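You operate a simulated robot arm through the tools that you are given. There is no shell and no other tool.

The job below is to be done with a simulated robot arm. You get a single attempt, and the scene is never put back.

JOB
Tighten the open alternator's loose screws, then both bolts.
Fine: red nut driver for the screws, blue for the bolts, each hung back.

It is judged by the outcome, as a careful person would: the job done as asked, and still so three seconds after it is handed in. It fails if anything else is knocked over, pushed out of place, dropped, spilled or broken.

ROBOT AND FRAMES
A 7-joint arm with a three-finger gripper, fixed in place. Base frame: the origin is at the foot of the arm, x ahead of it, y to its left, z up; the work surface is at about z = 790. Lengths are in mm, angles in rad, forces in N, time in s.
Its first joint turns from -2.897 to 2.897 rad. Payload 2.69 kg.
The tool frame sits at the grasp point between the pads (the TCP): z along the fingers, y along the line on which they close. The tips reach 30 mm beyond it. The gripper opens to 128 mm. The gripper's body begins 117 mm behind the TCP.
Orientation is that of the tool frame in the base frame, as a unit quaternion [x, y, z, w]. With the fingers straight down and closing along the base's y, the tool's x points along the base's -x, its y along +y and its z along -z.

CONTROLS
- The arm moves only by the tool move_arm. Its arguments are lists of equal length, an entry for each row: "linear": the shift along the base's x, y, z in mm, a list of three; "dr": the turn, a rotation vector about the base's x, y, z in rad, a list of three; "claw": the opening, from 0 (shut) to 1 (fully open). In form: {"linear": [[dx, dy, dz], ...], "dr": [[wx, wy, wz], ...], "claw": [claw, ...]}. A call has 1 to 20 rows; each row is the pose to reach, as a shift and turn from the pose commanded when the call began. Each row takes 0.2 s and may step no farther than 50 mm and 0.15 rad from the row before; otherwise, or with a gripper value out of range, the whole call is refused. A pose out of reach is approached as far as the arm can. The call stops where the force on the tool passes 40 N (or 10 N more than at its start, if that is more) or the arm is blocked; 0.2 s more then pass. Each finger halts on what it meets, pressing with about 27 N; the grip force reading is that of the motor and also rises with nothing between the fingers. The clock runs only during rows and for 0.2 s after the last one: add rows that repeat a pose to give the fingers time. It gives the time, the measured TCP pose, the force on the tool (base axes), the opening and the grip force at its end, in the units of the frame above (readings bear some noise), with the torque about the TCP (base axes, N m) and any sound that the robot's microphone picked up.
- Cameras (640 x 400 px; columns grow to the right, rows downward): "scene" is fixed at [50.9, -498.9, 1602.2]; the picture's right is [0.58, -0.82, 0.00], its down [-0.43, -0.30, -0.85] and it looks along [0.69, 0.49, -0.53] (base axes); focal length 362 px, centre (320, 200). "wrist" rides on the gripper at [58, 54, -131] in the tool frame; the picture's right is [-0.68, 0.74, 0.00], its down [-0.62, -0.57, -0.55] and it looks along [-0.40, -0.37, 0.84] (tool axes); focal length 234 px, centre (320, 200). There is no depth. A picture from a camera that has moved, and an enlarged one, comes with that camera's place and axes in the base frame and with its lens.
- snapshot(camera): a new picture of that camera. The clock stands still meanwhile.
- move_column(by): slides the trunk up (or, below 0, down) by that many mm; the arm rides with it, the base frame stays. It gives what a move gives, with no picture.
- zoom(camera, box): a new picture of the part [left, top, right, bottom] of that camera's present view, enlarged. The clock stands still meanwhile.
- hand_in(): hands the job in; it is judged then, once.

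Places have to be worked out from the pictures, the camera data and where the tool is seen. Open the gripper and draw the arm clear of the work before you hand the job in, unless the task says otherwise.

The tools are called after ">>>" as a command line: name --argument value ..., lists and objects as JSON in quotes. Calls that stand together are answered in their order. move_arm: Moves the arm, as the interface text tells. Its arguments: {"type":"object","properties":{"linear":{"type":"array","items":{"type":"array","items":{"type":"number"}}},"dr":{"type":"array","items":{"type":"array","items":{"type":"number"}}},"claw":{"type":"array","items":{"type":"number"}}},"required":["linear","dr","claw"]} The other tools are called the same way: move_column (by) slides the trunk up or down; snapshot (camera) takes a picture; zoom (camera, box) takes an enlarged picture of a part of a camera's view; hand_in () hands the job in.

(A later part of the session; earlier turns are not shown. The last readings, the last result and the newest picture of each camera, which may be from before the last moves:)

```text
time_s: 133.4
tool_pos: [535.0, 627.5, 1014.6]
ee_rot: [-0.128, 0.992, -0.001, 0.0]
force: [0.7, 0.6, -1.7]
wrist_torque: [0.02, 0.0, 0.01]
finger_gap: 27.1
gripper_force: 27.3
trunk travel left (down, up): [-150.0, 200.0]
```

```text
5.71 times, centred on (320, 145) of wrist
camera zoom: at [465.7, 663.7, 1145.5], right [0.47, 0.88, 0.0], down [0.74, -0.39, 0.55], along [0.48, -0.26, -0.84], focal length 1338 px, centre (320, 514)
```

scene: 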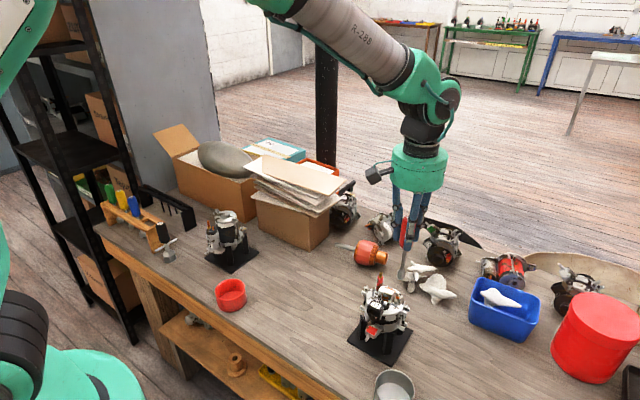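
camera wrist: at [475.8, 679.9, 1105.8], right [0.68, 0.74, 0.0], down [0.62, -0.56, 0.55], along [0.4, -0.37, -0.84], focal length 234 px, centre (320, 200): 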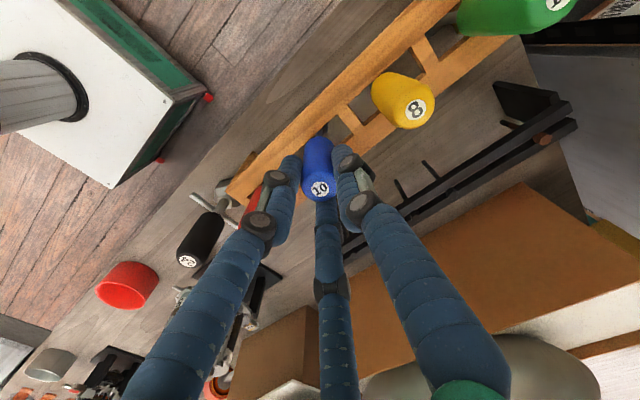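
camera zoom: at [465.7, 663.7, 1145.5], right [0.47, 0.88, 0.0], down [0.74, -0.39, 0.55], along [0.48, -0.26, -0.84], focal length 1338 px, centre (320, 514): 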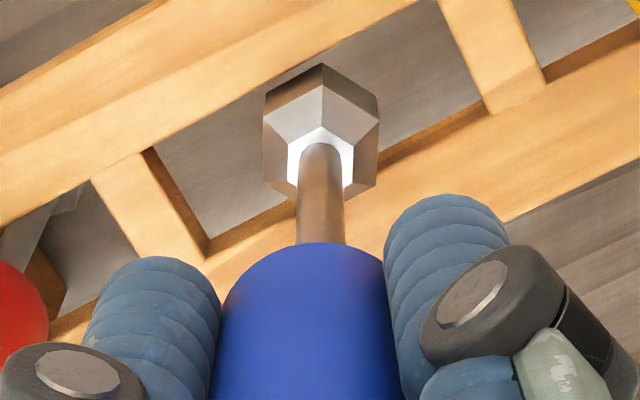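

The socket's nearly out with no slip. I lift another 32 mm and take a reference picture for re-inserting later.

>>> move_arm --linear '[[0, 0, 8], [0, 0, 16], [0, 0, 24], [0, 0, 32], [0, 0, 32]]' --dr '[[0, 0, 0], [0, 0, 0], [0, 0, 0], [0, 0, 0], [0, 0, 0]]' --claw '[0, 0, 0, 0, 0]'

>>> zoom --camera "wrist" --box '[285, 110, 355, 180]'

>>> zoom --camera "scene" --box '[120, 160, 190, 230]'

>>> zoom --camera "wrist" --box '[290, 190, 350, 240]'

```text
time_s: 134.6
tool_pos: [534.1, 626.7, 1047.8]
ee_rot: [-0.127, 0.992, 0.0, 0.0]
force: [0.0, -1.0, -0.8]
wrist_torque: [0.0, 0.06, -0.01]
finger_gap: 27.3
gripper_force: 26.4
trunk travel left (down, up): [-150.0, 200.0]
```

```text
5.71 times, centred on (320, 145) of wrist
camera zoom: at [465.2, 663.9, 1178.0], right [0.47, 0.88, 0.0], down [0.74, -0.39, 0.55], along [0.48, -0.26, -0.84], focal length 1338 px, centre (320, 514)
```

zoom: 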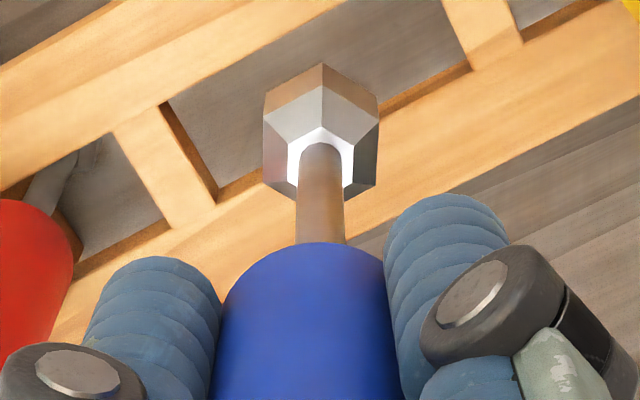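

```text
5.71 times, centred on (155, 195) of scene
camera zoom: at [50.9, -498.9, 1602.2], right [0.58, -0.82, 0.0], down [-0.43, -0.3, -0.85], along [0.69, 0.49, -0.53], focal length 2070 px, centre (1263, 229)
```

zoom: 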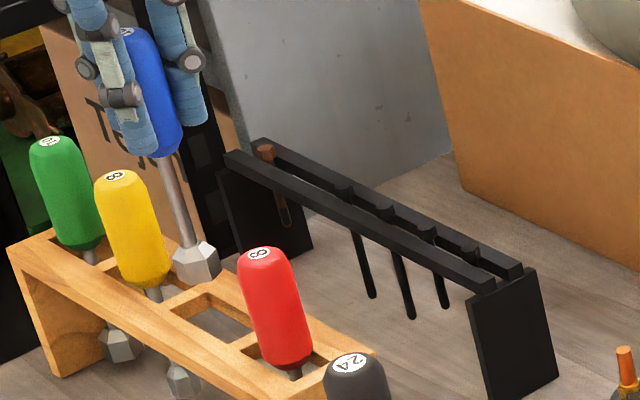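

```text
8.00 times, centred on (320, 215) of wrist
camera zoom: at [465.2, 663.9, 1178.0], right [0.47, 0.88, 0.0], down [0.74, -0.39, 0.55], along [0.48, -0.26, -0.84], focal length 1873 px, centre (320, 80)
```

zoom: 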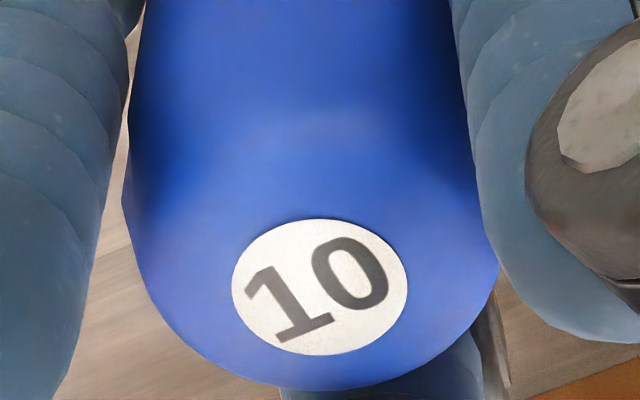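

Blue is out cleanly, held at the same height as red was. From the wrist views the bolts are at about B1 (650.7,-323.7, top 934) and B2 (650.9,-216.7, top 934.7). I carry blue over to above B2, winding the wrist counter-clockwise on the way.

>>> move_arm --linear '[[0, 0, 45], [2, -10, 90], [8.4, -56.3, 95], [14.7, -102.6, 100], [21.1, -148.9, 102], [27.5, -195.2, 102], [33.8, -241.5, 102], [40.2, -287.8, 102], [46.6, -334.1, 102], [52.9, -380.4, 102], [59.3, -426.7, 102], [65.7, -473, 102], [72, -519.3, 102], [78.4, -565.6, 102], [84.8, -611.9, 102], [91.1, -658.2, 102], [97.5, -704.5, 102], [103.9, -750.8, 102], [110.2, -797.1, 102], [116.6, -843.7, 102]]' --dr '[[0, 0, 0], [0, 0, 0], [0, 0, 0.08], [0, 0, 0.16], [0, 0, 0.24], [0, 0, 0.32], [0, 0, 0.4], [0, 0, 0.48], [0, 0, 0.56], [0, 0, 0.64], [0, 0, 0.72], [0, 0, 0.8], [0, 0, 0.88], [0, 0, 0.96], [0, 0, 1.04], [0, 0, 1.12], [0, 0, 1.2], [0, 0, 1.28], [0, 0, 1.36], [0, 0, 1.44]]' --claw '[0, 0, 0, 0, 0, 0, 0, 0, 0, 0, 0, 0, 0, 0, 0, 0, 0, 0, 0, 0]'

>>> snapshot --camera "wrist"

>>> zoom --camera "wrist" --box '[295, 90, 345, 140]'

>>> zoom --camera "scene" --box '[345, 240, 415, 320]'

```text
time_s: 138.8
tool_pos: [652.2, -216.9, 1149.6]
ee_rot: [0.751, -0.661, -0.001, 0.0]
force: [-0.3, 0.5, -1.2]
wrist_torque: [-0.03, -0.02, -0.03]
finger_gap: 26.9
gripper_force: 27.0
trunk travel left (down, up): [-150.0, 200.0]
```

```text
taken
camera wrist: at [606.5, -282.2, 1281.3], right [-0.82, 0.58, 0.0], down [0.48, 0.68, 0.55], along [0.32, 0.45, -0.84], focal length 234 px, centre (320, 200)
```

wrist: 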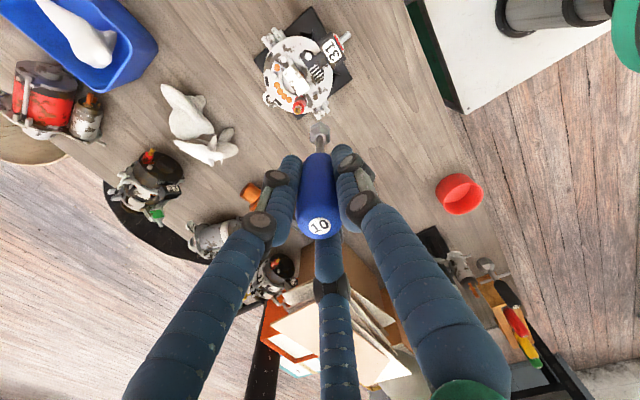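

```text
8.00 times, centred on (320, 115) of wrist
camera zoom: at [606.5, -282.2, 1281.3], right [-0.82, 0.58, 0.0], down [0.48, 0.68, 0.55], along [0.32, 0.45, -0.84], focal length 1873 px, centre (320, 880)
```

zoom: 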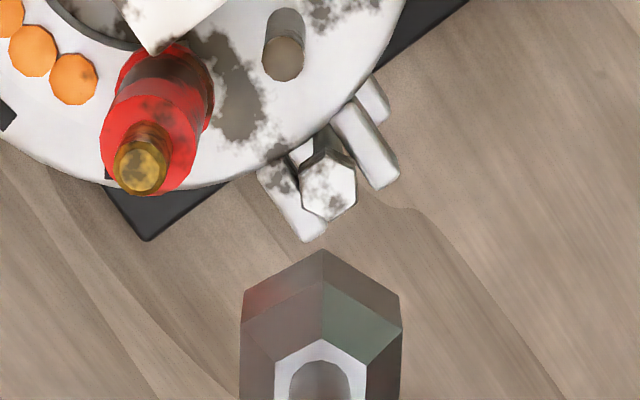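

```text
5.00 times, centred on (380, 280) of scene
camera zoom: at [50.9, -498.9, 1602.2], right [0.58, -0.82, 0.0], down [-0.43, -0.3, -0.85], along [0.69, 0.49, -0.53], focal length 1812 px, centre (20, -200)
```

zoom: 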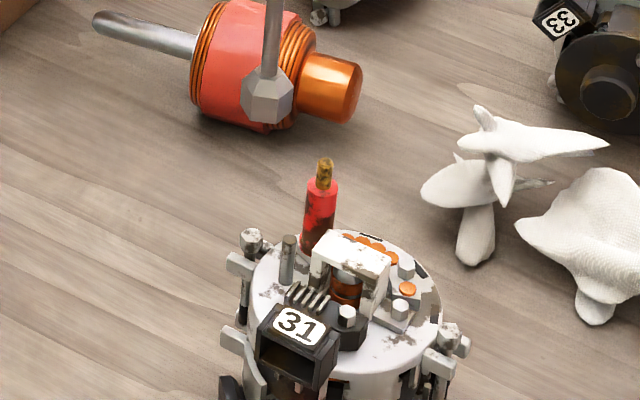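

B2 is about 1.7 mm off in x from the driver's axis. I'll zoom for the head's hex orientation and clearance around it.

>>> zoom --camera "wrist" --box '[308, 100, 338, 125]'

>>> zoom --camera "scene" --box '[385, 295, 410, 320]'

>>> zoom --camera "scene" --box '[348, 280, 373, 300]'

```text
16.00 times, centred on (323, 112) of wrist
camera zoom: at [606.5, -282.2, 1281.3], right [-0.82, 0.58, 0.0], down [0.48, 0.68, 0.55], along [0.32, 0.45, -0.84], focal length 3747 px, centre (272, 1600)
```

zoom: 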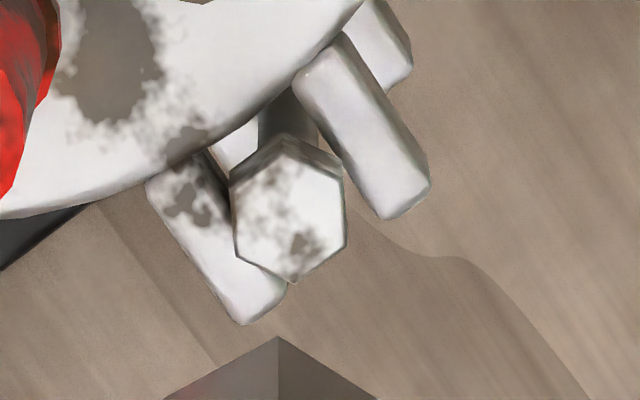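

```text
16.00 times, centred on (398, 308) of scene
camera zoom: at [50.9, -498.9, 1602.2], right [0.58, -0.82, 0.0], down [-0.43, -0.3, -0.85], along [0.69, 0.49, -0.53], focal length 5797 px, centre (-920, -1520)
```

zoom: 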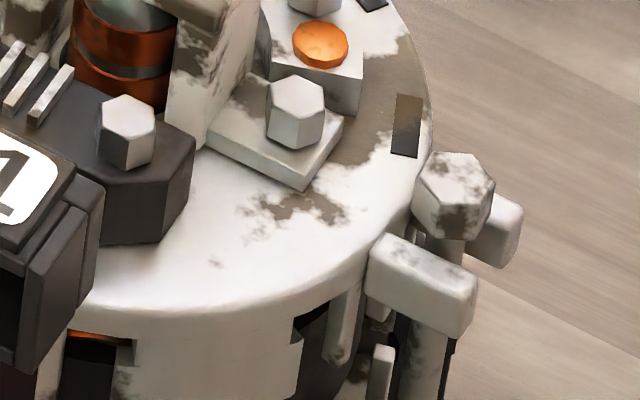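

```text
16.00 times, centred on (360, 290) of scene
camera zoom: at [50.9, -498.9, 1602.2], right [0.58, -0.82, 0.0], down [-0.43, -0.3, -0.85], along [0.69, 0.49, -0.53], focal length 5797 px, centre (-328, -1240)
```

zoom: 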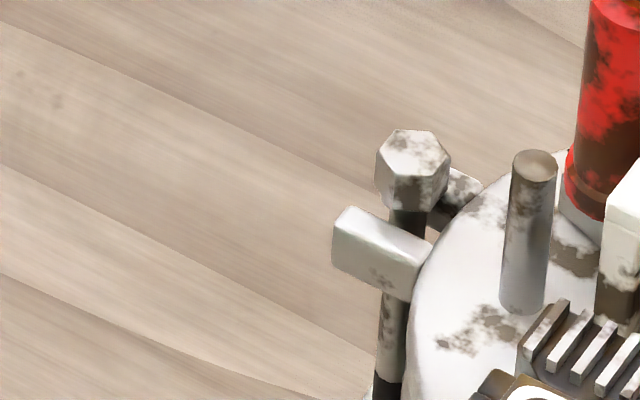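

B2's head is a 10 mm hex; the socket needs about +0.09 rad. I shift x by -1.7, turn, and descend to about 20 mm above the head for the next check.

>>> move_arm --linear '[[-0.9, 0, 0], [-1.7, 0, -10], [-1.7, 0, -30], [-1.7, 0, -50], [-1.7, 0, -64], [-1.7, 0, -64], [-1.7, 0, -64]]' --dr '[[0, 0, 0.05], [0, 0, 0.09], [0, 0, 0.09], [0, 0, 0.09], [0, 0, 0.09], [0, 0, 0.09], [0, 0, 0.09]]' --claw '[0, 0, 0, 0, 0, 0, 0]'

>>> zoom --camera "wrist" --box '[300, 105, 340, 140]'

>>> zoom --camera "scene" --box '[350, 275, 380, 300]'

```text
time_s: 140.4
tool_pos: [650.0, -217.5, 1084.9]
ee_rot: [0.779, -0.627, 0.0, 0.0]
force: [0.1, -0.1, -1.3]
wrist_torque: [0.02, -0.02, 0.01]
finger_gap: 27.1
gripper_force: 26.7
trunk travel left (down, up): [-150.0, 200.0]
```

```text
11.43 times, centred on (320, 122) of wrist
camera zoom: at [611.5, -286.3, 1215.9], right [-0.86, 0.5, 0.0], down [0.42, 0.72, 0.55], along [0.28, 0.47, -0.84], focal length 2676 px, centre (320, 1086)
```

zoom: 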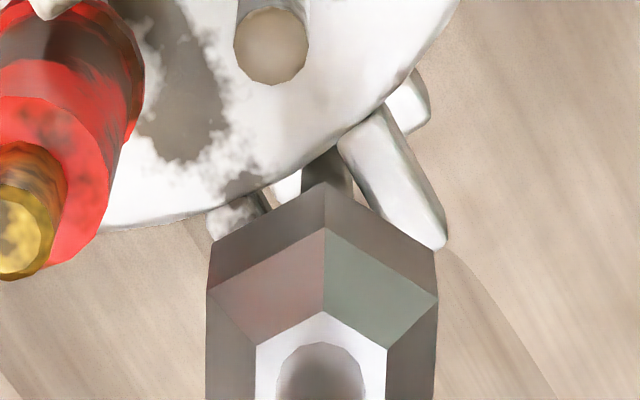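

```text
16.00 times, centred on (365, 288) of scene
camera zoom: at [50.9, -498.9, 1602.2], right [0.58, -0.82, 0.0], down [-0.43, -0.3, -0.85], along [0.69, 0.49, -0.53], focal length 5797 px, centre (-400, -1200)
```

zoom: 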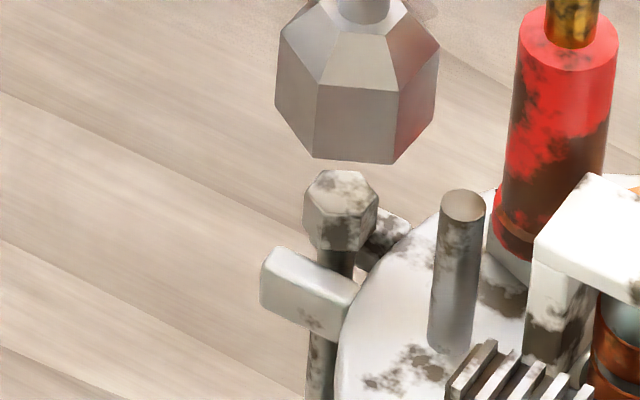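

Both views say the bolt is ~0.85 mm toward (-x,+y) of the axis. I correct (-0.6,+0.5) and descend to 8 mm above the head.

>>> move_arm --linear '[[-0.6, 0.5, -4], [-0.6, 0.5, -8], [-0.6, 0.5, -12], [-0.6, 0.5, -12], [-0.6, 0.5, -12]]' --dr '[[0, 0, 0], [0, 0, 0], [0, 0, 0], [0, 0, 0], [0, 0, 0]]' --claw '[0, 0, 0, 0, 0]'

>>> zoom --camera "wrist" --box '[300, 105, 340, 140]'

>>> zoom --camera "scene" --box '[350, 275, 380, 300]'

```text
time_s: 141.6
tool_pos: [649.6, -216.3, 1073.5]
ee_rot: [0.779, -0.627, 0.0, 0.0]
force: [0.1, -0.2, -0.7]
wrist_torque: [0.02, 0.03, -0.01]
finger_gap: 26.9
gripper_force: 26.7
trunk travel left (down, up): [-150.0, 200.0]
```

```text
11.43 times, centred on (320, 122) of wrist
camera zoom: at [610.5, -285.1, 1203.5], right [-0.86, 0.5, 0.0], down [0.42, 0.72, 0.55], along [0.28, 0.47, -0.84], focal length 2676 px, centre (320, 1086)
```

zoom: 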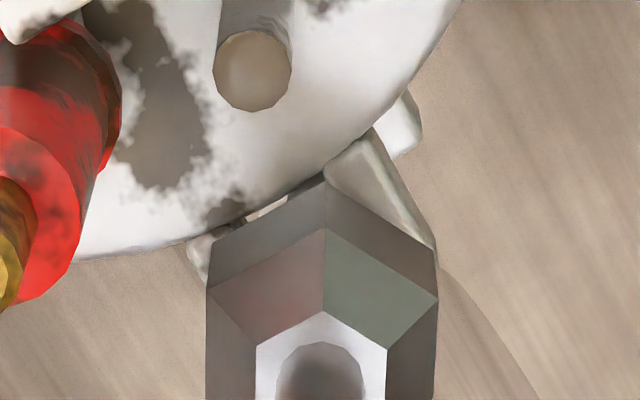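

```text
16.00 times, centred on (365, 288) of scene
camera zoom: at [50.9, -498.9, 1602.2], right [0.58, -0.82, 0.0], down [-0.43, -0.3, -0.85], along [0.69, 0.49, -0.53], focal length 5797 px, centre (-400, -1200)
```

zoom: 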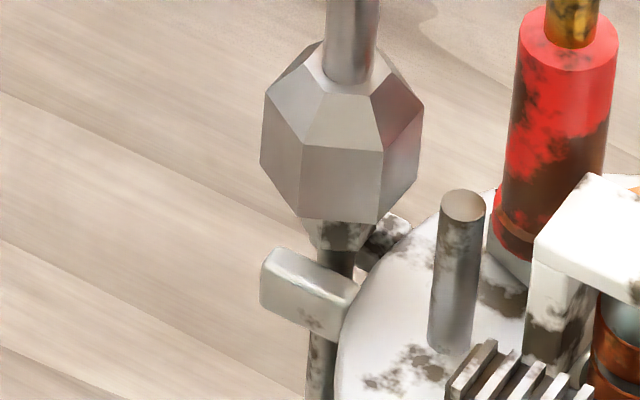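

Nearly on; combining both views I nudge (+0.7,+0.5) and lower onto the bolt head, watching forces.

>>> move_arm --linear '[[0.7, 0.5, 0], [0.7, 0.5, -3], [0.7, 0.5, -6], [0.7, 0.5, -8], [0.7, 0.5, -9.5], [0.7, 0.5, -11], [0.7, 0.5, -11]]' --dr '[[0, 0, 0], [0, 0, 0], [0, 0, 0], [0, 0, 0], [0, 0, 0], [0, 0, 0], [0, 0, 0]]' --claw '[0, 0, 0, 0, 0, 0, 0]'

>>> zoom --camera "scene" --box '[350, 275, 380, 300]'

```text
time_s: 143.2
tool_pos: [650.1, -215.8, 1061.7]
ee_rot: [0.779, -0.627, -0.001, 0.0]
force: [-0.7, -0.5, -0.6]
wrist_torque: [-0.01, 0.03, 0.01]
finger_gap: 27.0
gripper_force: 27.0
trunk travel left (down, up): [-150.0, 200.0]
```

```text
16.00 times, centred on (365, 288) of scene
camera zoom: at [50.9, -498.9, 1602.2], right [0.58, -0.82, 0.0], down [-0.43, -0.3, -0.85], along [0.69, 0.49, -0.53], focal length 5797 px, centre (-400, -1200)
```

zoom: 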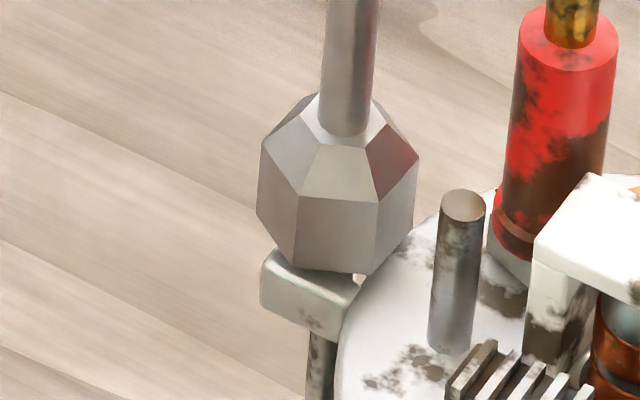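

The socket has slid over the bolt head (about 4–5 mm engaged) with no force. I start turning clockwise in segments.

>>> move_arm --linear '[[0, 0, 0], [0, 0, 0], [0, 0, 0], [0, 0, 0], [0, 0, 0], [0, 0.1, 0], [0, 0.2, 0], [0, 0.2, 0]]' --dr '[[0, 0, -0.15], [0, 0, -0.3], [0, 0, -0.45], [0, 0, -0.6], [0, 0, -0.75], [0, 0, -0.9], [0, 0, -1.05], [0, 0, -1.05]]' --claw '[0, 0, 0, 0, 0, 0, 0, 0]'

>>> zoom --camera "scene" --box '[350, 275, 380, 300]'

```text
time_s: 145.0
tool_pos: [651.6, -215.1, 1062.8]
ee_rot: [-0.358, 0.934, 0.0, -0.001]
force: [0.3, 0.0, -1.5]
wrist_torque: [-0.01, 0.05, -0.02]
finger_gap: 26.7
gripper_force: 27.2
trunk travel left (down, up): [-150.0, 200.0]
```

```text
16.00 times, centred on (365, 288) of scene
camera zoom: at [50.9, -498.9, 1602.2], right [0.58, -0.82, 0.0], down [-0.43, -0.3, -0.85], along [0.69, 0.49, -0.53], focal length 5797 px, centre (-400, -1200)
```

zoom: 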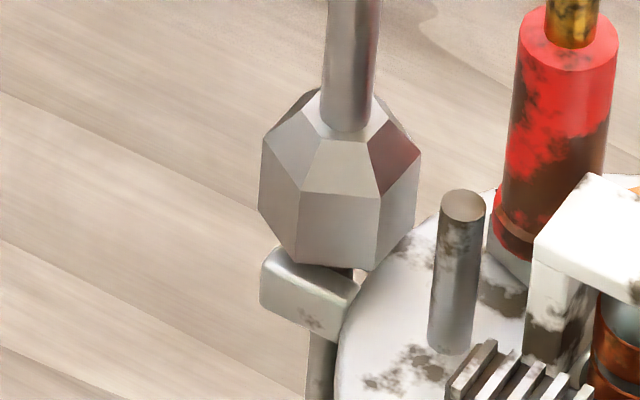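

>>> move_arm --linear '[[0, 0.1, -0.2], [0, 0.1, -0.4], [0.1, 0.2, -0.6], [0.1, 0.2, -0.8], [0.2, 0.3, -1], [0.2, 0.3, -1.1], [0.2, 0.4, -1.2], [0.2, 0.4, -1.2]]' --dr '[[0, 0, -0.15], [0, 0, -0.3], [0, 0, -0.45], [0, 0, -0.6], [0, 0, -0.75], [0, 0, -0.9], [0, 0, -1.05], [0, 0, -1.05]]' --claw '[0, 0, 0, 0, 0, 0, 0, 0]'

>>> zoom --camera "scene" --box '[350, 275, 380, 300]'

```text
time_s: 146.8
tool_pos: [651.1, -215.2, 1060.2]
ee_rot: [0.157, 0.988, 0.0, 0.0]
force: [0.3, 0.3, -0.7]
wrist_torque: [0.01, 0.0, -0.02]
finger_gap: 27.1
gripper_force: 26.8
trunk travel left (down, up): [-150.0, 200.0]
```

```text
16.00 times, centred on (365, 288) of scene
camera zoom: at [50.9, -498.9, 1602.2], right [0.58, -0.82, 0.0], down [-0.43, -0.3, -0.85], along [0.69, 0.49, -0.53], focal length 5797 px, centre (-400, -1200)
```

zoom: 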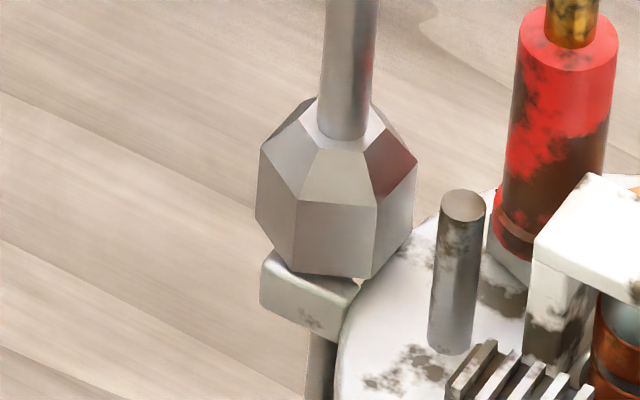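

>>> move_arm --linear '[[0.1, 0, 0], [0.1, 0, -0.1], [0.2, 0, -0.2], [0.3, 0, -0.3], [0.3, -0.1, -0.4], [0.4, -0.1, -0.5], [0.5, -0.1, -0.5], [0.5, -0.1, -0.5]]' --dr '[[0, 0, -0.15], [0, 0, -0.3], [0, 0, -0.45], [0, 0, -0.6], [0, 0, -0.75], [0, 0, -0.9], [0, 0, -1.05], [0, 0, -1.05]]' --claw '[0, 0, 0, 0, 0, 0, 0, 0]'

>>> move_arm --linear '[[0, 0, 0], [0, -0.1, -0.1], [0.1, -0.1, -0.2], [0.1, -0.2, -0.3], [0.1, -0.2, -0.4], [0.2, -0.3, -0.5], [0.2, -0.3, -0.5], [0.2, -0.3, -0.5]]' --dr '[[0, 0, -0.15], [0, 0, -0.3], [0, 0, -0.45], [0, 0, -0.6], [0, 0, -0.75], [0, 0, -0.9], [0, 0, -1.05], [0, 0, -1.05]]' --claw '[0, 0, 0, 0, 0, 0, 0, 0]'

>>> zoom --camera "scene" --box '[350, 275, 380, 300]'

```text
time_s: 148.6
tool_pos: [650.2, -215.8, 1060.5]
ee_rot: [0.631, 0.776, -0.001, -0.001]
force: [-0.2, 0.5, -1.4]
wrist_torque: [0.01, -0.02, 0.0]
finger_gap: 27.1
gripper_force: 26.8
trunk travel left (down, up): [-150.0, 200.0]
```

```text
time_s: 150.4
tool_pos: [650.8, -215.4, 1058.8]
ee_rot: [0.935, 0.354, 0.0, 0.0]
force: [-0.5, 0.3, -1.2]
wrist_torque: [0.02, 0.0, -0.02]
finger_gap: 26.8
gripper_force: 27.3
trunk travel left (down, up): [-150.0, 200.0]
```

```text
16.00 times, centred on (365, 288) of scene
camera zoom: at [50.9, -498.9, 1602.2], right [0.58, -0.82, 0.0], down [-0.43, -0.3, -0.85], along [0.69, 0.49, -0.53], focal length 5797 px, centre (-400, -1200)
```

zoom: 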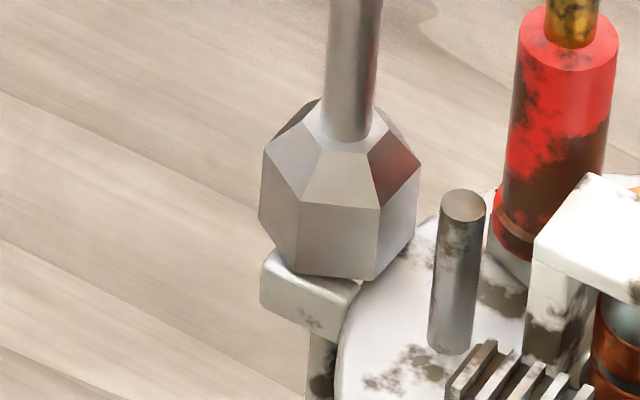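

Yaw -2.42; I finish the stroke to -2.82 and lift to see how far B2 has gone.

>>> move_arm --linear '[[0, 0, -0.1], [0, 0, -0.2], [0, -0.1, -0.3], [0, -0.1, -0.3]]' --dr '[[0, 0, -0.14], [0, 0, -0.28], [0, 0, -0.4], [0, 0, -0.4]]' --claw '[0, 0, 0, 0]'

>>> move_arm --linear '[[0, 0, 4], [0, 0, 8], [0, 0, 14], [0, 0, 24], [0, 0, 36], [0, 0, 50], [0, 0, 70], [0, 0, 88], [0, 0, 88]]' --dr '[[0, 0, 0], [0, 0, 0], [0, 0, 0], [0, 0, 0], [0, 0, 0], [0, 0, 0], [0, 0, 0], [0, 0, 0], [0, 0, 0]]' --claw '[0, 0, 0, 0, 0, 0, 0, 0, 0]'

>>> zoom --camera "scene" --box '[350, 275, 380, 300]'

>>> zoom --camera "wrist" --box '[305, 95, 335, 120]'

```text
time_s: 151.4
tool_pos: [650.3, -215.8, 1058.4]
ee_rot: [0.987, 0.161, 0.0, 0.0]
force: [-0.4, 0.3, -0.2]
wrist_torque: [0.0, -0.02, 0.02]
finger_gap: 27.0
gripper_force: 26.6
trunk travel left (down, up): [-150.0, 200.0]
```

```text
time_s: 153.4
tool_pos: [650.1, -217.8, 1148.6]
ee_rot: [0.987, 0.163, 0.0, 0.001]
force: [0.5, 0.1, -0.6]
wrist_torque: [0.0, -0.01, 0.03]
finger_gap: 27.3
gripper_force: 26.8
trunk travel left (down, up): [-150.0, 200.0]
```

```text
16.00 times, centred on (365, 288) of scene
camera zoom: at [50.9, -498.9, 1602.2], right [0.58, -0.82, 0.0], down [-0.43, -0.3, -0.85], along [0.69, 0.49, -0.53], focal length 5797 px, centre (-400, -1200)
```

zoom: 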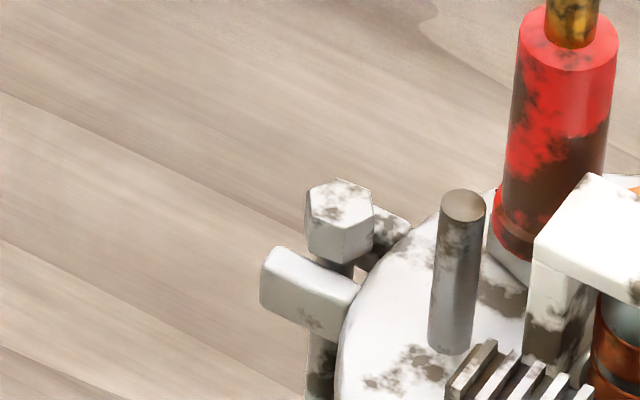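

```text
16.00 times, centred on (320, 108) of wrist
camera zoom: at [724.2, -249.1, 1279.4], right [-0.4, -0.91, 0.0], down [-0.76, 0.34, 0.55], along [-0.5, 0.22, -0.84], focal length 3747 px, centre (320, 1680)
```

zoom: 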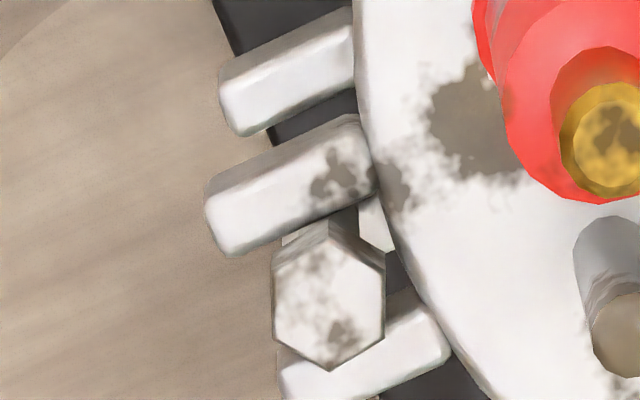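

B2 dropped ~2.5 mm in 0.73 turn and still shows a bit of shank, so it needs more. I wind back 5×60° (to yaw ≈ 2.42, within reach) for another stroke.

>>> move_arm --linear '[[0, 0, 0], [0, 0, 0], [0, 0, 0], [0, 0, 0], [0, 0, 0], [0, 0, 0], [0, 0, 0], [0, 0, 0], [0, 0, 0], [0, 0, 0], [0, 0, 0], [0, 0, 0], [0, 0, 0], [0, 0, 0], [0, 0, 0], [0, 0, 0], [0, 0, 0], [0, 0, 0], [0, 0, 0], [0, 0, 0]]' --dr '[[0, 0, 0.15], [0, 0, 0.3], [0, 0, 0.45], [0, 0, 0.6], [0, 0, 0.75], [0, 0, 0.9], [0, 0, 1.05], [0, 0, 1.2], [0, 0, 1.35], [0, 0, 1.5], [0, 0, 1.65], [0, 0, 1.8], [0, 0, 1.95], [0, 0, 2.1], [0, 0, 2.25], [0, 0, 2.4], [0, 0, 2.55], [0, 0, 2.7], [0, 0, 2.85], [0, 0, 2.99]]' --claw '[0, 0, 0, 0, 0, 0, 0, 0, 0, 0, 0, 0, 0, 0, 0, 0, 0, 0, 0, 0]'

>>> move_arm --linear '[[0, 0, 0], [0, 0, 0], [0, 0, 0], [0, 0, 0], [0, 0, 0], [0, 0, 0], [0, 0, 0], [0, 0, 0], [0, 0, 0], [0, 0, 0], [0, 0, 0], [0, 0, 0], [0, 0, 0], [0, 0, 0], [0, 0, 0], [0, 0, -35], [0, 0, -62], [0, 0, -62]]' --dr '[[0, 0, 0.15], [0, 0, 0.3], [0, 0, 0.45], [0, 0, 0.6], [0, 0, 0.75], [0, 0, 0.9], [0, 0, 1.05], [0, 0, 1.2], [0, 0, 1.35], [0, 0, 1.5], [0, 0, 1.65], [0, 0, 1.8], [0, 0, 1.95], [0, 0, 2.1], [0, 0, 2.246], [0, 0, 2.246], [0, 0, 2.246], [0, 0, 2.246]]' --claw '[0, 0, 0, 0, 0, 0, 0, 0, 0, 0, 0, 0, 0, 0, 0, 0, 0, 0]'

>>> zoom --camera "scene" --box '[350, 275, 380, 300]'

>>> zoom --camera "wrist" --box '[300, 105, 340, 140]'

```text
time_s: 157.6
tool_pos: [651.4, -214.7, 1147.0]
ee_rot: [-0.089, 0.996, -0.001, 0.001]
force: [-0.5, -0.7, -1.2]
wrist_torque: [0.0, 0.01, 0.0]
finger_gap: 27.1
gripper_force: 27.2
trunk travel left (down, up): [-150.0, 200.0]
```

```text
time_s: 161.4
tool_pos: [652.8, -217.4, 1086.6]
ee_rot: [0.936, -0.353, 0.0, 0.0]
force: [0.2, -0.6, -0.2]
wrist_torque: [0.02, 0.0, -0.03]
finger_gap: 27.3
gripper_force: 27.2
trunk travel left (down, up): [-150.0, 200.0]
```

```text
16.00 times, centred on (365, 288) of scene
camera zoom: at [50.9, -498.9, 1602.2], right [0.58, -0.82, 0.0], down [-0.43, -0.3, -0.85], along [0.69, 0.49, -0.53], focal length 5797 px, centre (-400, -1200)
```

zoom: 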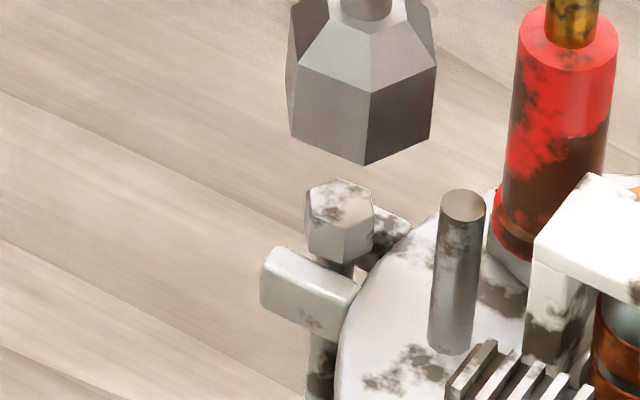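

```text
11.43 times, centred on (320, 122) of wrist
camera zoom: at [661.0, -296.9, 1216.0], right [-0.99, -0.11, 0.0], down [-0.09, 0.83, 0.55], along [-0.06, 0.55, -0.84], focal length 2676 px, centre (320, 1086)
```

zoom: 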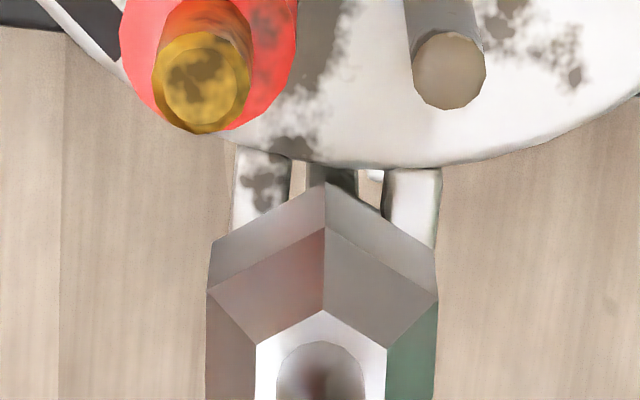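

The bolt is about (-1.5,+1.3) from the axis now; I correct and descend to 8 mm above, then re-check.

>>> move_arm --linear '[[-0.8, 0.7, 0], [-1.5, 1.3, -4], [-1.5, 1.3, -10], [-1.5, 1.3, -14], [-1.5, 1.3, -14], [-1.5, 1.3, -14]]' --dr '[[0, 0, 0], [0, 0, 0], [0, 0, 0], [0, 0, 0], [0, 0, 0], [0, 0, 0]]' --claw '[0, 0, 0, 0, 0, 0]'

>>> zoom --camera "scene" --box '[350, 275, 380, 300]'

>>> zoom --camera "wrist" --box '[300, 105, 340, 140]'

```text
time_s: 162.8
tool_pos: [649.9, -214.1, 1072.2]
ee_rot: [0.936, -0.353, 0.002, 0.0]
force: [-0.3, 0.6, -1.9]
wrist_torque: [0.0, 0.0, -0.03]
finger_gap: 27.0
gripper_force: 26.6
trunk travel left (down, up): [-150.0, 200.0]
```

```text
16.00 times, centred on (365, 288) of scene
camera zoom: at [50.9, -498.9, 1602.2], right [0.58, -0.82, 0.0], down [-0.43, -0.3, -0.85], along [0.69, 0.49, -0.53], focal length 5797 px, centre (-400, -1200)
```

zoom: 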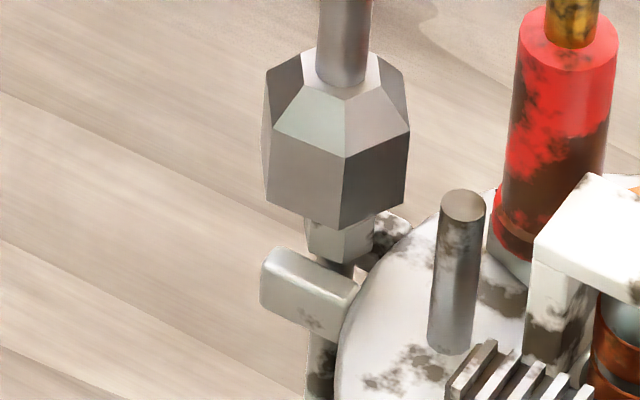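

```text
11.43 times, centred on (320, 122) of wrist
camera zoom: at [659.1, -294.5, 1202.5], right [-0.99, -0.11, 0.0], down [-0.09, 0.83, 0.55], along [-0.06, 0.55, -0.84], focal length 2676 px, centre (320, 1086)
```

zoom: 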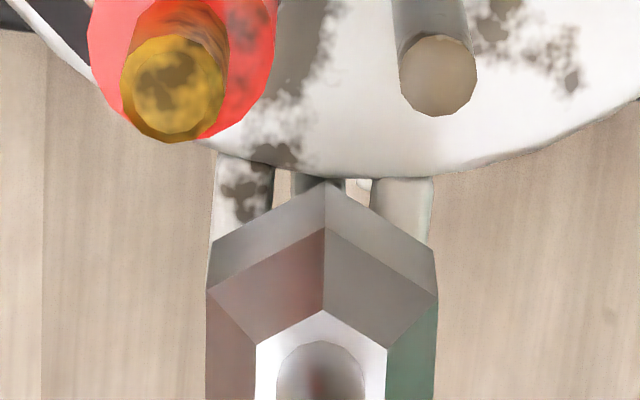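

x is right, but y overshot by ~1.2 mm; I correct and lower onto the head.

>>> move_arm --linear '[[0, -0.6, 0], [0, -1.2, 0], [0, -1.2, 0]]' --dr '[[0, 0, 0], [0, 0, 0], [0, 0, 0]]' --claw '[0, 0, 0]'

>>> zoom --camera "scene" --box '[350, 275, 380, 300]'

>>> zoom --camera "wrist" --box '[300, 105, 340, 140]'

```text
time_s: 163.6
tool_pos: [649.4, -216.2, 1071.4]
ee_rot: [0.936, -0.352, 0.001, 0.0]
force: [-0.5, -0.4, -1.1]
wrist_torque: [-0.01, 0.02, -0.01]
finger_gap: 27.2
gripper_force: 27.5
trunk travel left (down, up): [-150.0, 200.0]
```

```text
16.00 times, centred on (365, 288) of scene
camera zoom: at [50.9, -498.9, 1602.2], right [0.58, -0.82, 0.0], down [-0.43, -0.3, -0.85], along [0.69, 0.49, -0.53], focal length 5797 px, centre (-400, -1200)
```

zoom: 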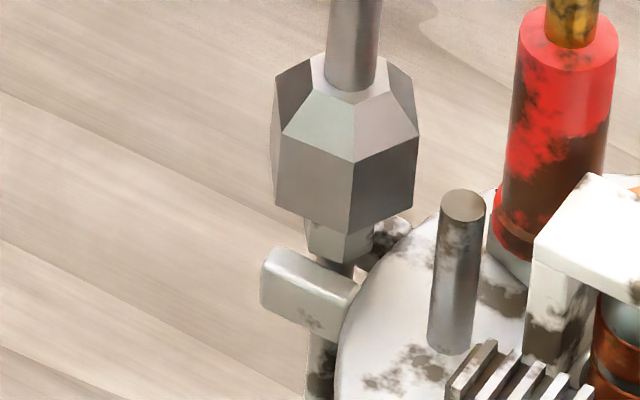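

```text
11.43 times, centred on (320, 122) of wrist
camera zoom: at [659.5, -295.9, 1202.0], right [-0.99, -0.11, 0.0], down [-0.09, 0.83, 0.55], along [-0.06, 0.55, -0.84], focal length 2676 px, centre (320, 1086)
```

zoom: 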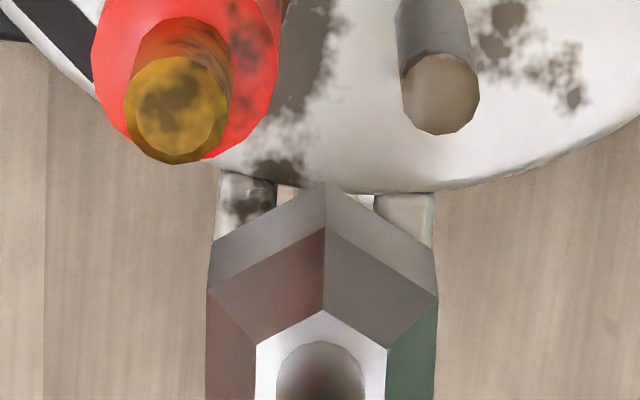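

Aligned within 0.3 mm. I lower 13 mm over the head.

>>> move_arm --linear '[[0, 0, -4], [0, 0, -7], [0, 0, -9], [0, 0, -10.5], [0, 0, -12], [0, 0, -13], [0, 0, -13]]' --dr '[[0, 0, 0], [0, 0, 0], [0, 0, 0], [0, 0, 0], [0, 0, 0], [0, 0, 0], [0, 0, 0]]' --claw '[0, 0, 0, 0, 0, 0, 0]'

>>> zoom --camera "scene" --box '[350, 275, 380, 300]'

```text
time_s: 165.2
tool_pos: [649.3, -216.3, 1058.6]
ee_rot: [0.936, -0.353, 0.0, 0.0]
force: [-0.1, -0.1, -0.6]
wrist_torque: [0.03, 0.03, 0.01]
finger_gap: 27.3
gripper_force: 27.1
trunk travel left (down, up): [-150.0, 200.0]
```

```text
16.00 times, centred on (365, 288) of scene
camera zoom: at [50.9, -498.9, 1602.2], right [0.58, -0.82, 0.0], down [-0.43, -0.3, -0.85], along [0.69, 0.49, -0.53], focal length 5797 px, centre (-400, -1200)
```

zoom: 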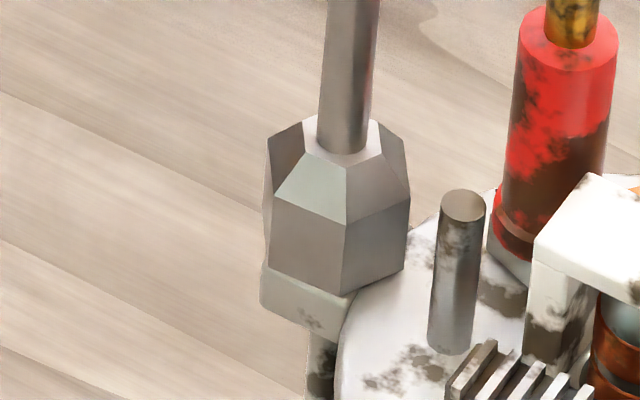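

>>> move_arm --linear '[[0, 0, 0], [0, 0, 0], [0, 0, 0], [0, 0, 0], [0, 0, 0], [0, 0, 0], [0, 0, 0], [0, 0.1, 0], [0, 0.1, 0], [0, 0.1, 0]]' --dr '[[0, 0, -0.15], [0, 0, -0.3], [0, 0, -0.45], [0, 0, -0.6], [0, 0, -0.75], [0, 0, -0.9], [0, 0, -1.05], [0, 0, -1.2], [0, 0, -1.35], [0, 0, -1.35]]' --claw '[0, 0, 0, 0, 0, 0, 0, 0, 0, 0]'

>>> move_arm --linear '[[0, 0.1, 0], [0, 0.1, 0], [0, 0.2, 0], [0.1, 0.2, 0], [0.1, 0.3, 0], [0.1, 0.3, 0], [0.2, 0.4, 0], [0.2, 0.4, 0], [0.3, 0.4, 0], [0.3, 0.4, 0]]' --dr '[[0, 0, -0.15], [0, 0, -0.3], [0, 0, -0.45], [0, 0, -0.6], [0, 0, -0.75], [0, 0, -0.9], [0, 0, -1.05], [0, 0, -1.2], [0, 0, -1.35], [0, 0, -1.35]]' --claw '[0, 0, 0, 0, 0, 0, 0, 0, 0, 0]'

>>> zoom --camera "scene" --box '[350, 275, 380, 300]'

```text
time_s: 167.4
tool_pos: [648.5, -215.7, 1059.0]
ee_rot: [-0.51, 0.86, -0.001, 0.0]
force: [-0.2, -1.2, -0.4]
wrist_torque: [0.06, 0.03, -0.02]
finger_gap: 26.9
gripper_force: 27.2
trunk travel left (down, up): [-150.0, 200.0]
```

```text
time_s: 169.6
tool_pos: [649.4, -216.1, 1057.7]
ee_rot: [0.14, 0.99, 0.001, -0.001]
force: [-0.5, 0.0, 0.2]
wrist_torque: [0.0, -0.01, -0.03]
finger_gap: 27.0
gripper_force: 26.7
trunk travel left (down, up): [-150.0, 200.0]
```

```text
16.00 times, centred on (365, 288) of scene
camera zoom: at [50.9, -498.9, 1602.2], right [0.58, -0.82, 0.0], down [-0.43, -0.3, -0.85], along [0.69, 0.49, -0.53], focal length 5797 px, centre (-400, -1200)
```

zoom: 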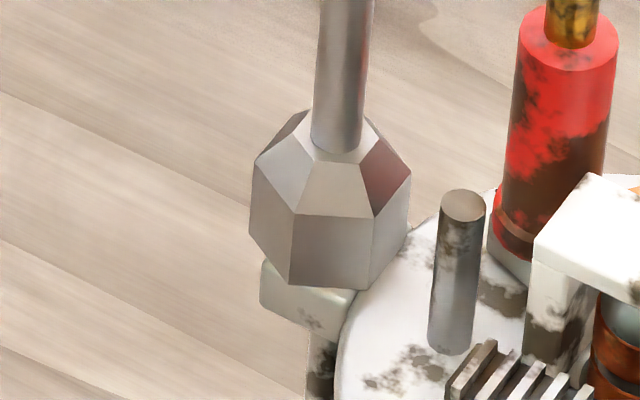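

>>> move_arm --linear '[[0.2, -0.2, 0], [0.4, -0.4, 0], [0.5, -0.5, 0], [0.6, -0.5, 0], [0.6, -0.5, 0], [0.7, -0.5, 0], [0.8, -0.5, 0], [0.9, -0.5, 0], [0.9, -0.5, 0], [0.9, -0.5, 0]]' --dr '[[0, 0, -0.15], [0, 0, -0.3], [0, 0, -0.45], [0, 0, -0.6], [0, 0, -0.75], [0, 0, -0.9], [0, 0, -1.05], [0, 0, -1.2], [0, 0, -1.35], [0, 0, -1.35]]' --claw '[0, 0, 0, 0, 0, 0, 0, 0, 0, 0]'

>>> move_arm --linear '[[0, 0, 0], [0, -0.1, 0], [0, -0.1, 0], [0.1, -0.1, 0], [0.1, -0.2, 0], [0.1, -0.2, 0], [0.1, -0.2, 0], [0.1, -0.3, 0], [0.1, -0.3, 0]]' --dr '[[0, 0, -0.15], [0, 0, -0.3], [0, 0, -0.45], [0, 0, -0.6], [0, 0, -0.75], [0, 0, -0.9], [0, 0, -1.05], [0, 0, -1.17], [0, 0, -1.17]]' --claw '[0, 0, 0, 0, 0, 0, 0, 0, 0]'

>>> zoom --camera "scene" --box '[350, 275, 380, 300]'

```text
time_s: 171.8
tool_pos: [651.2, -215.5, 1058.3]
ee_rot: [0.727, 0.686, -0.001, -0.001]
force: [-0.3, 0.5, -1.1]
wrist_torque: [0.04, 0.01, 0.01]
finger_gap: 26.7
gripper_force: 27.0
trunk travel left (down, up): [-150.0, 200.0]
```

```text
time_s: 173.8
tool_pos: [651.5, -216.2, 1058.5]
ee_rot: [0.985, 0.17, 0.001, -0.001]
force: [-0.4, 0.3, -1.1]
wrist_torque: [-0.01, 0.01, 0.0]
finger_gap: 27.1
gripper_force: 26.8
trunk travel left (down, up): [-150.0, 200.0]
```

```text
16.00 times, centred on (365, 288) of scene
camera zoom: at [50.9, -498.9, 1602.2], right [0.58, -0.82, 0.0], down [-0.43, -0.3, -0.85], along [0.69, 0.49, -0.53], focal length 5797 px, centre (-400, -1200)
```

zoom: 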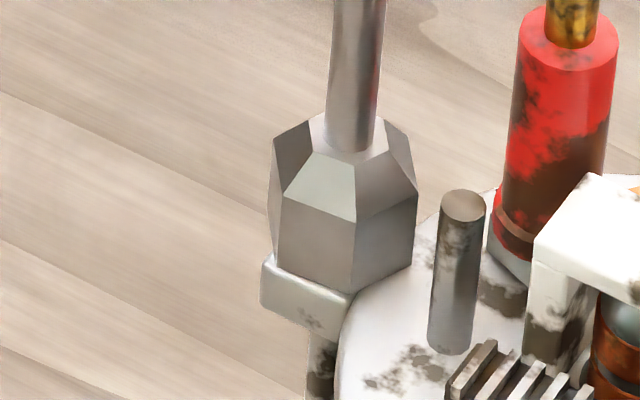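

Full second stroke done on B2 with no side forces. I lift to see its state.

>>> move_arm --linear '[[0, 0, 4], [0, 0, 8], [0, 0, 14], [0, 0, 24], [0, 0, 36], [0, 0, 50], [0, 0, 70], [0, 0, 90], [0, 0, 90]]' --dr '[[0, 0, 0], [0, 0, 0], [0, 0, 0], [0, 0, 0], [0, 0, 0], [0, 0, 0], [0, 0, 0], [0, 0, 0], [0, 0, 0]]' --claw '[0, 0, 0, 0, 0, 0, 0, 0, 0]'

>>> zoom --camera "scene" --box '[350, 275, 380, 300]'

>>> zoom --camera "wrist" --box '[305, 95, 335, 120]'

```text
time_s: 175.8
tool_pos: [651.7, -215.0, 1149.9]
ee_rot: [0.985, 0.17, 0.0, 0.0]
force: [0.8, 1.0, -1.8]
wrist_torque: [-0.04, -0.04, 0.0]
finger_gap: 26.8
gripper_force: 27.3
trunk travel left (down, up): [-150.0, 200.0]
```

```text
16.00 times, centred on (365, 288) of scene
camera zoom: at [50.9, -498.9, 1602.2], right [0.58, -0.82, 0.0], down [-0.43, -0.3, -0.85], along [0.69, 0.49, -0.53], focal length 5797 px, centre (-400, -1200)
```

zoom: 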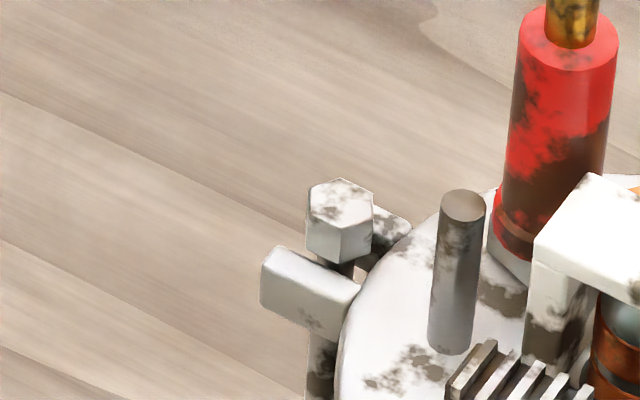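

```text
16.00 times, centred on (320, 108) of wrist
camera zoom: at [726.2, -247.0, 1279.7], right [-0.39, -0.92, 0.0], down [-0.77, 0.33, 0.55], along [-0.5, 0.21, -0.84], focal length 3747 px, centre (320, 1680)
```

zoom: 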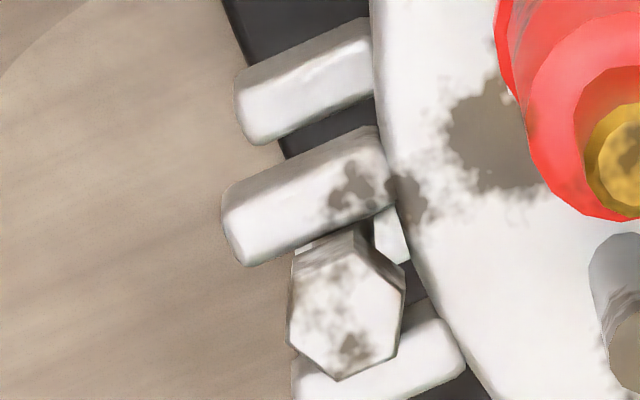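

B2 has stopped at its limit: same height, and its rust pattern only advanced ~5° in the second stroke (total ≈ 270°, same as both screws). Now B1: I move over it at height and test whether the wrist can reach yaw -3.0 so one stroke suffices.

>>> move_arm --linear '[[-0.5, -30, 0], [-1, -60, 0], [-1.5, -90, 0], [-1.8, -107.8, 0], [-1.8, -107.8, 0]]' --dr '[[0, 0, 0], [0, 0, 0], [0, 0, -0.08], [0, 0, -0.16], [0, 0, -0.2]]' --claw '[0, 0, 0, 0, 0]'

>>> zoom --camera "wrist" --box '[295, 90, 345, 140]'

```text
time_s: 177.0
tool_pos: [648.9, -324.1, 1149.4]
ee_rot: [0.998, 0.07, 0.002, 0.0]
force: [-0.3, -0.6, -0.5]
wrist_torque: [-0.01, -0.03, -0.03]
finger_gap: 26.9
gripper_force: 27.1
trunk travel left (down, up): [-150.0, 200.0]
```

```text
8.00 times, centred on (320, 115) of wrist
camera zoom: at [715.0, -369.7, 1279.9], right [-0.57, -0.82, 0.0], down [-0.69, 0.47, 0.55], along [-0.45, 0.31, -0.84], focal length 1873 px, centre (320, 880)
```

zoom: 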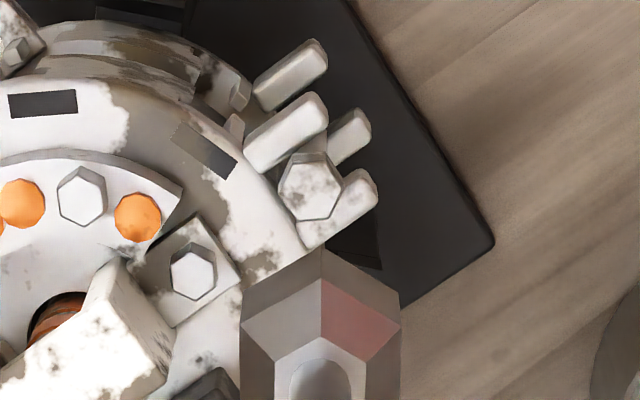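

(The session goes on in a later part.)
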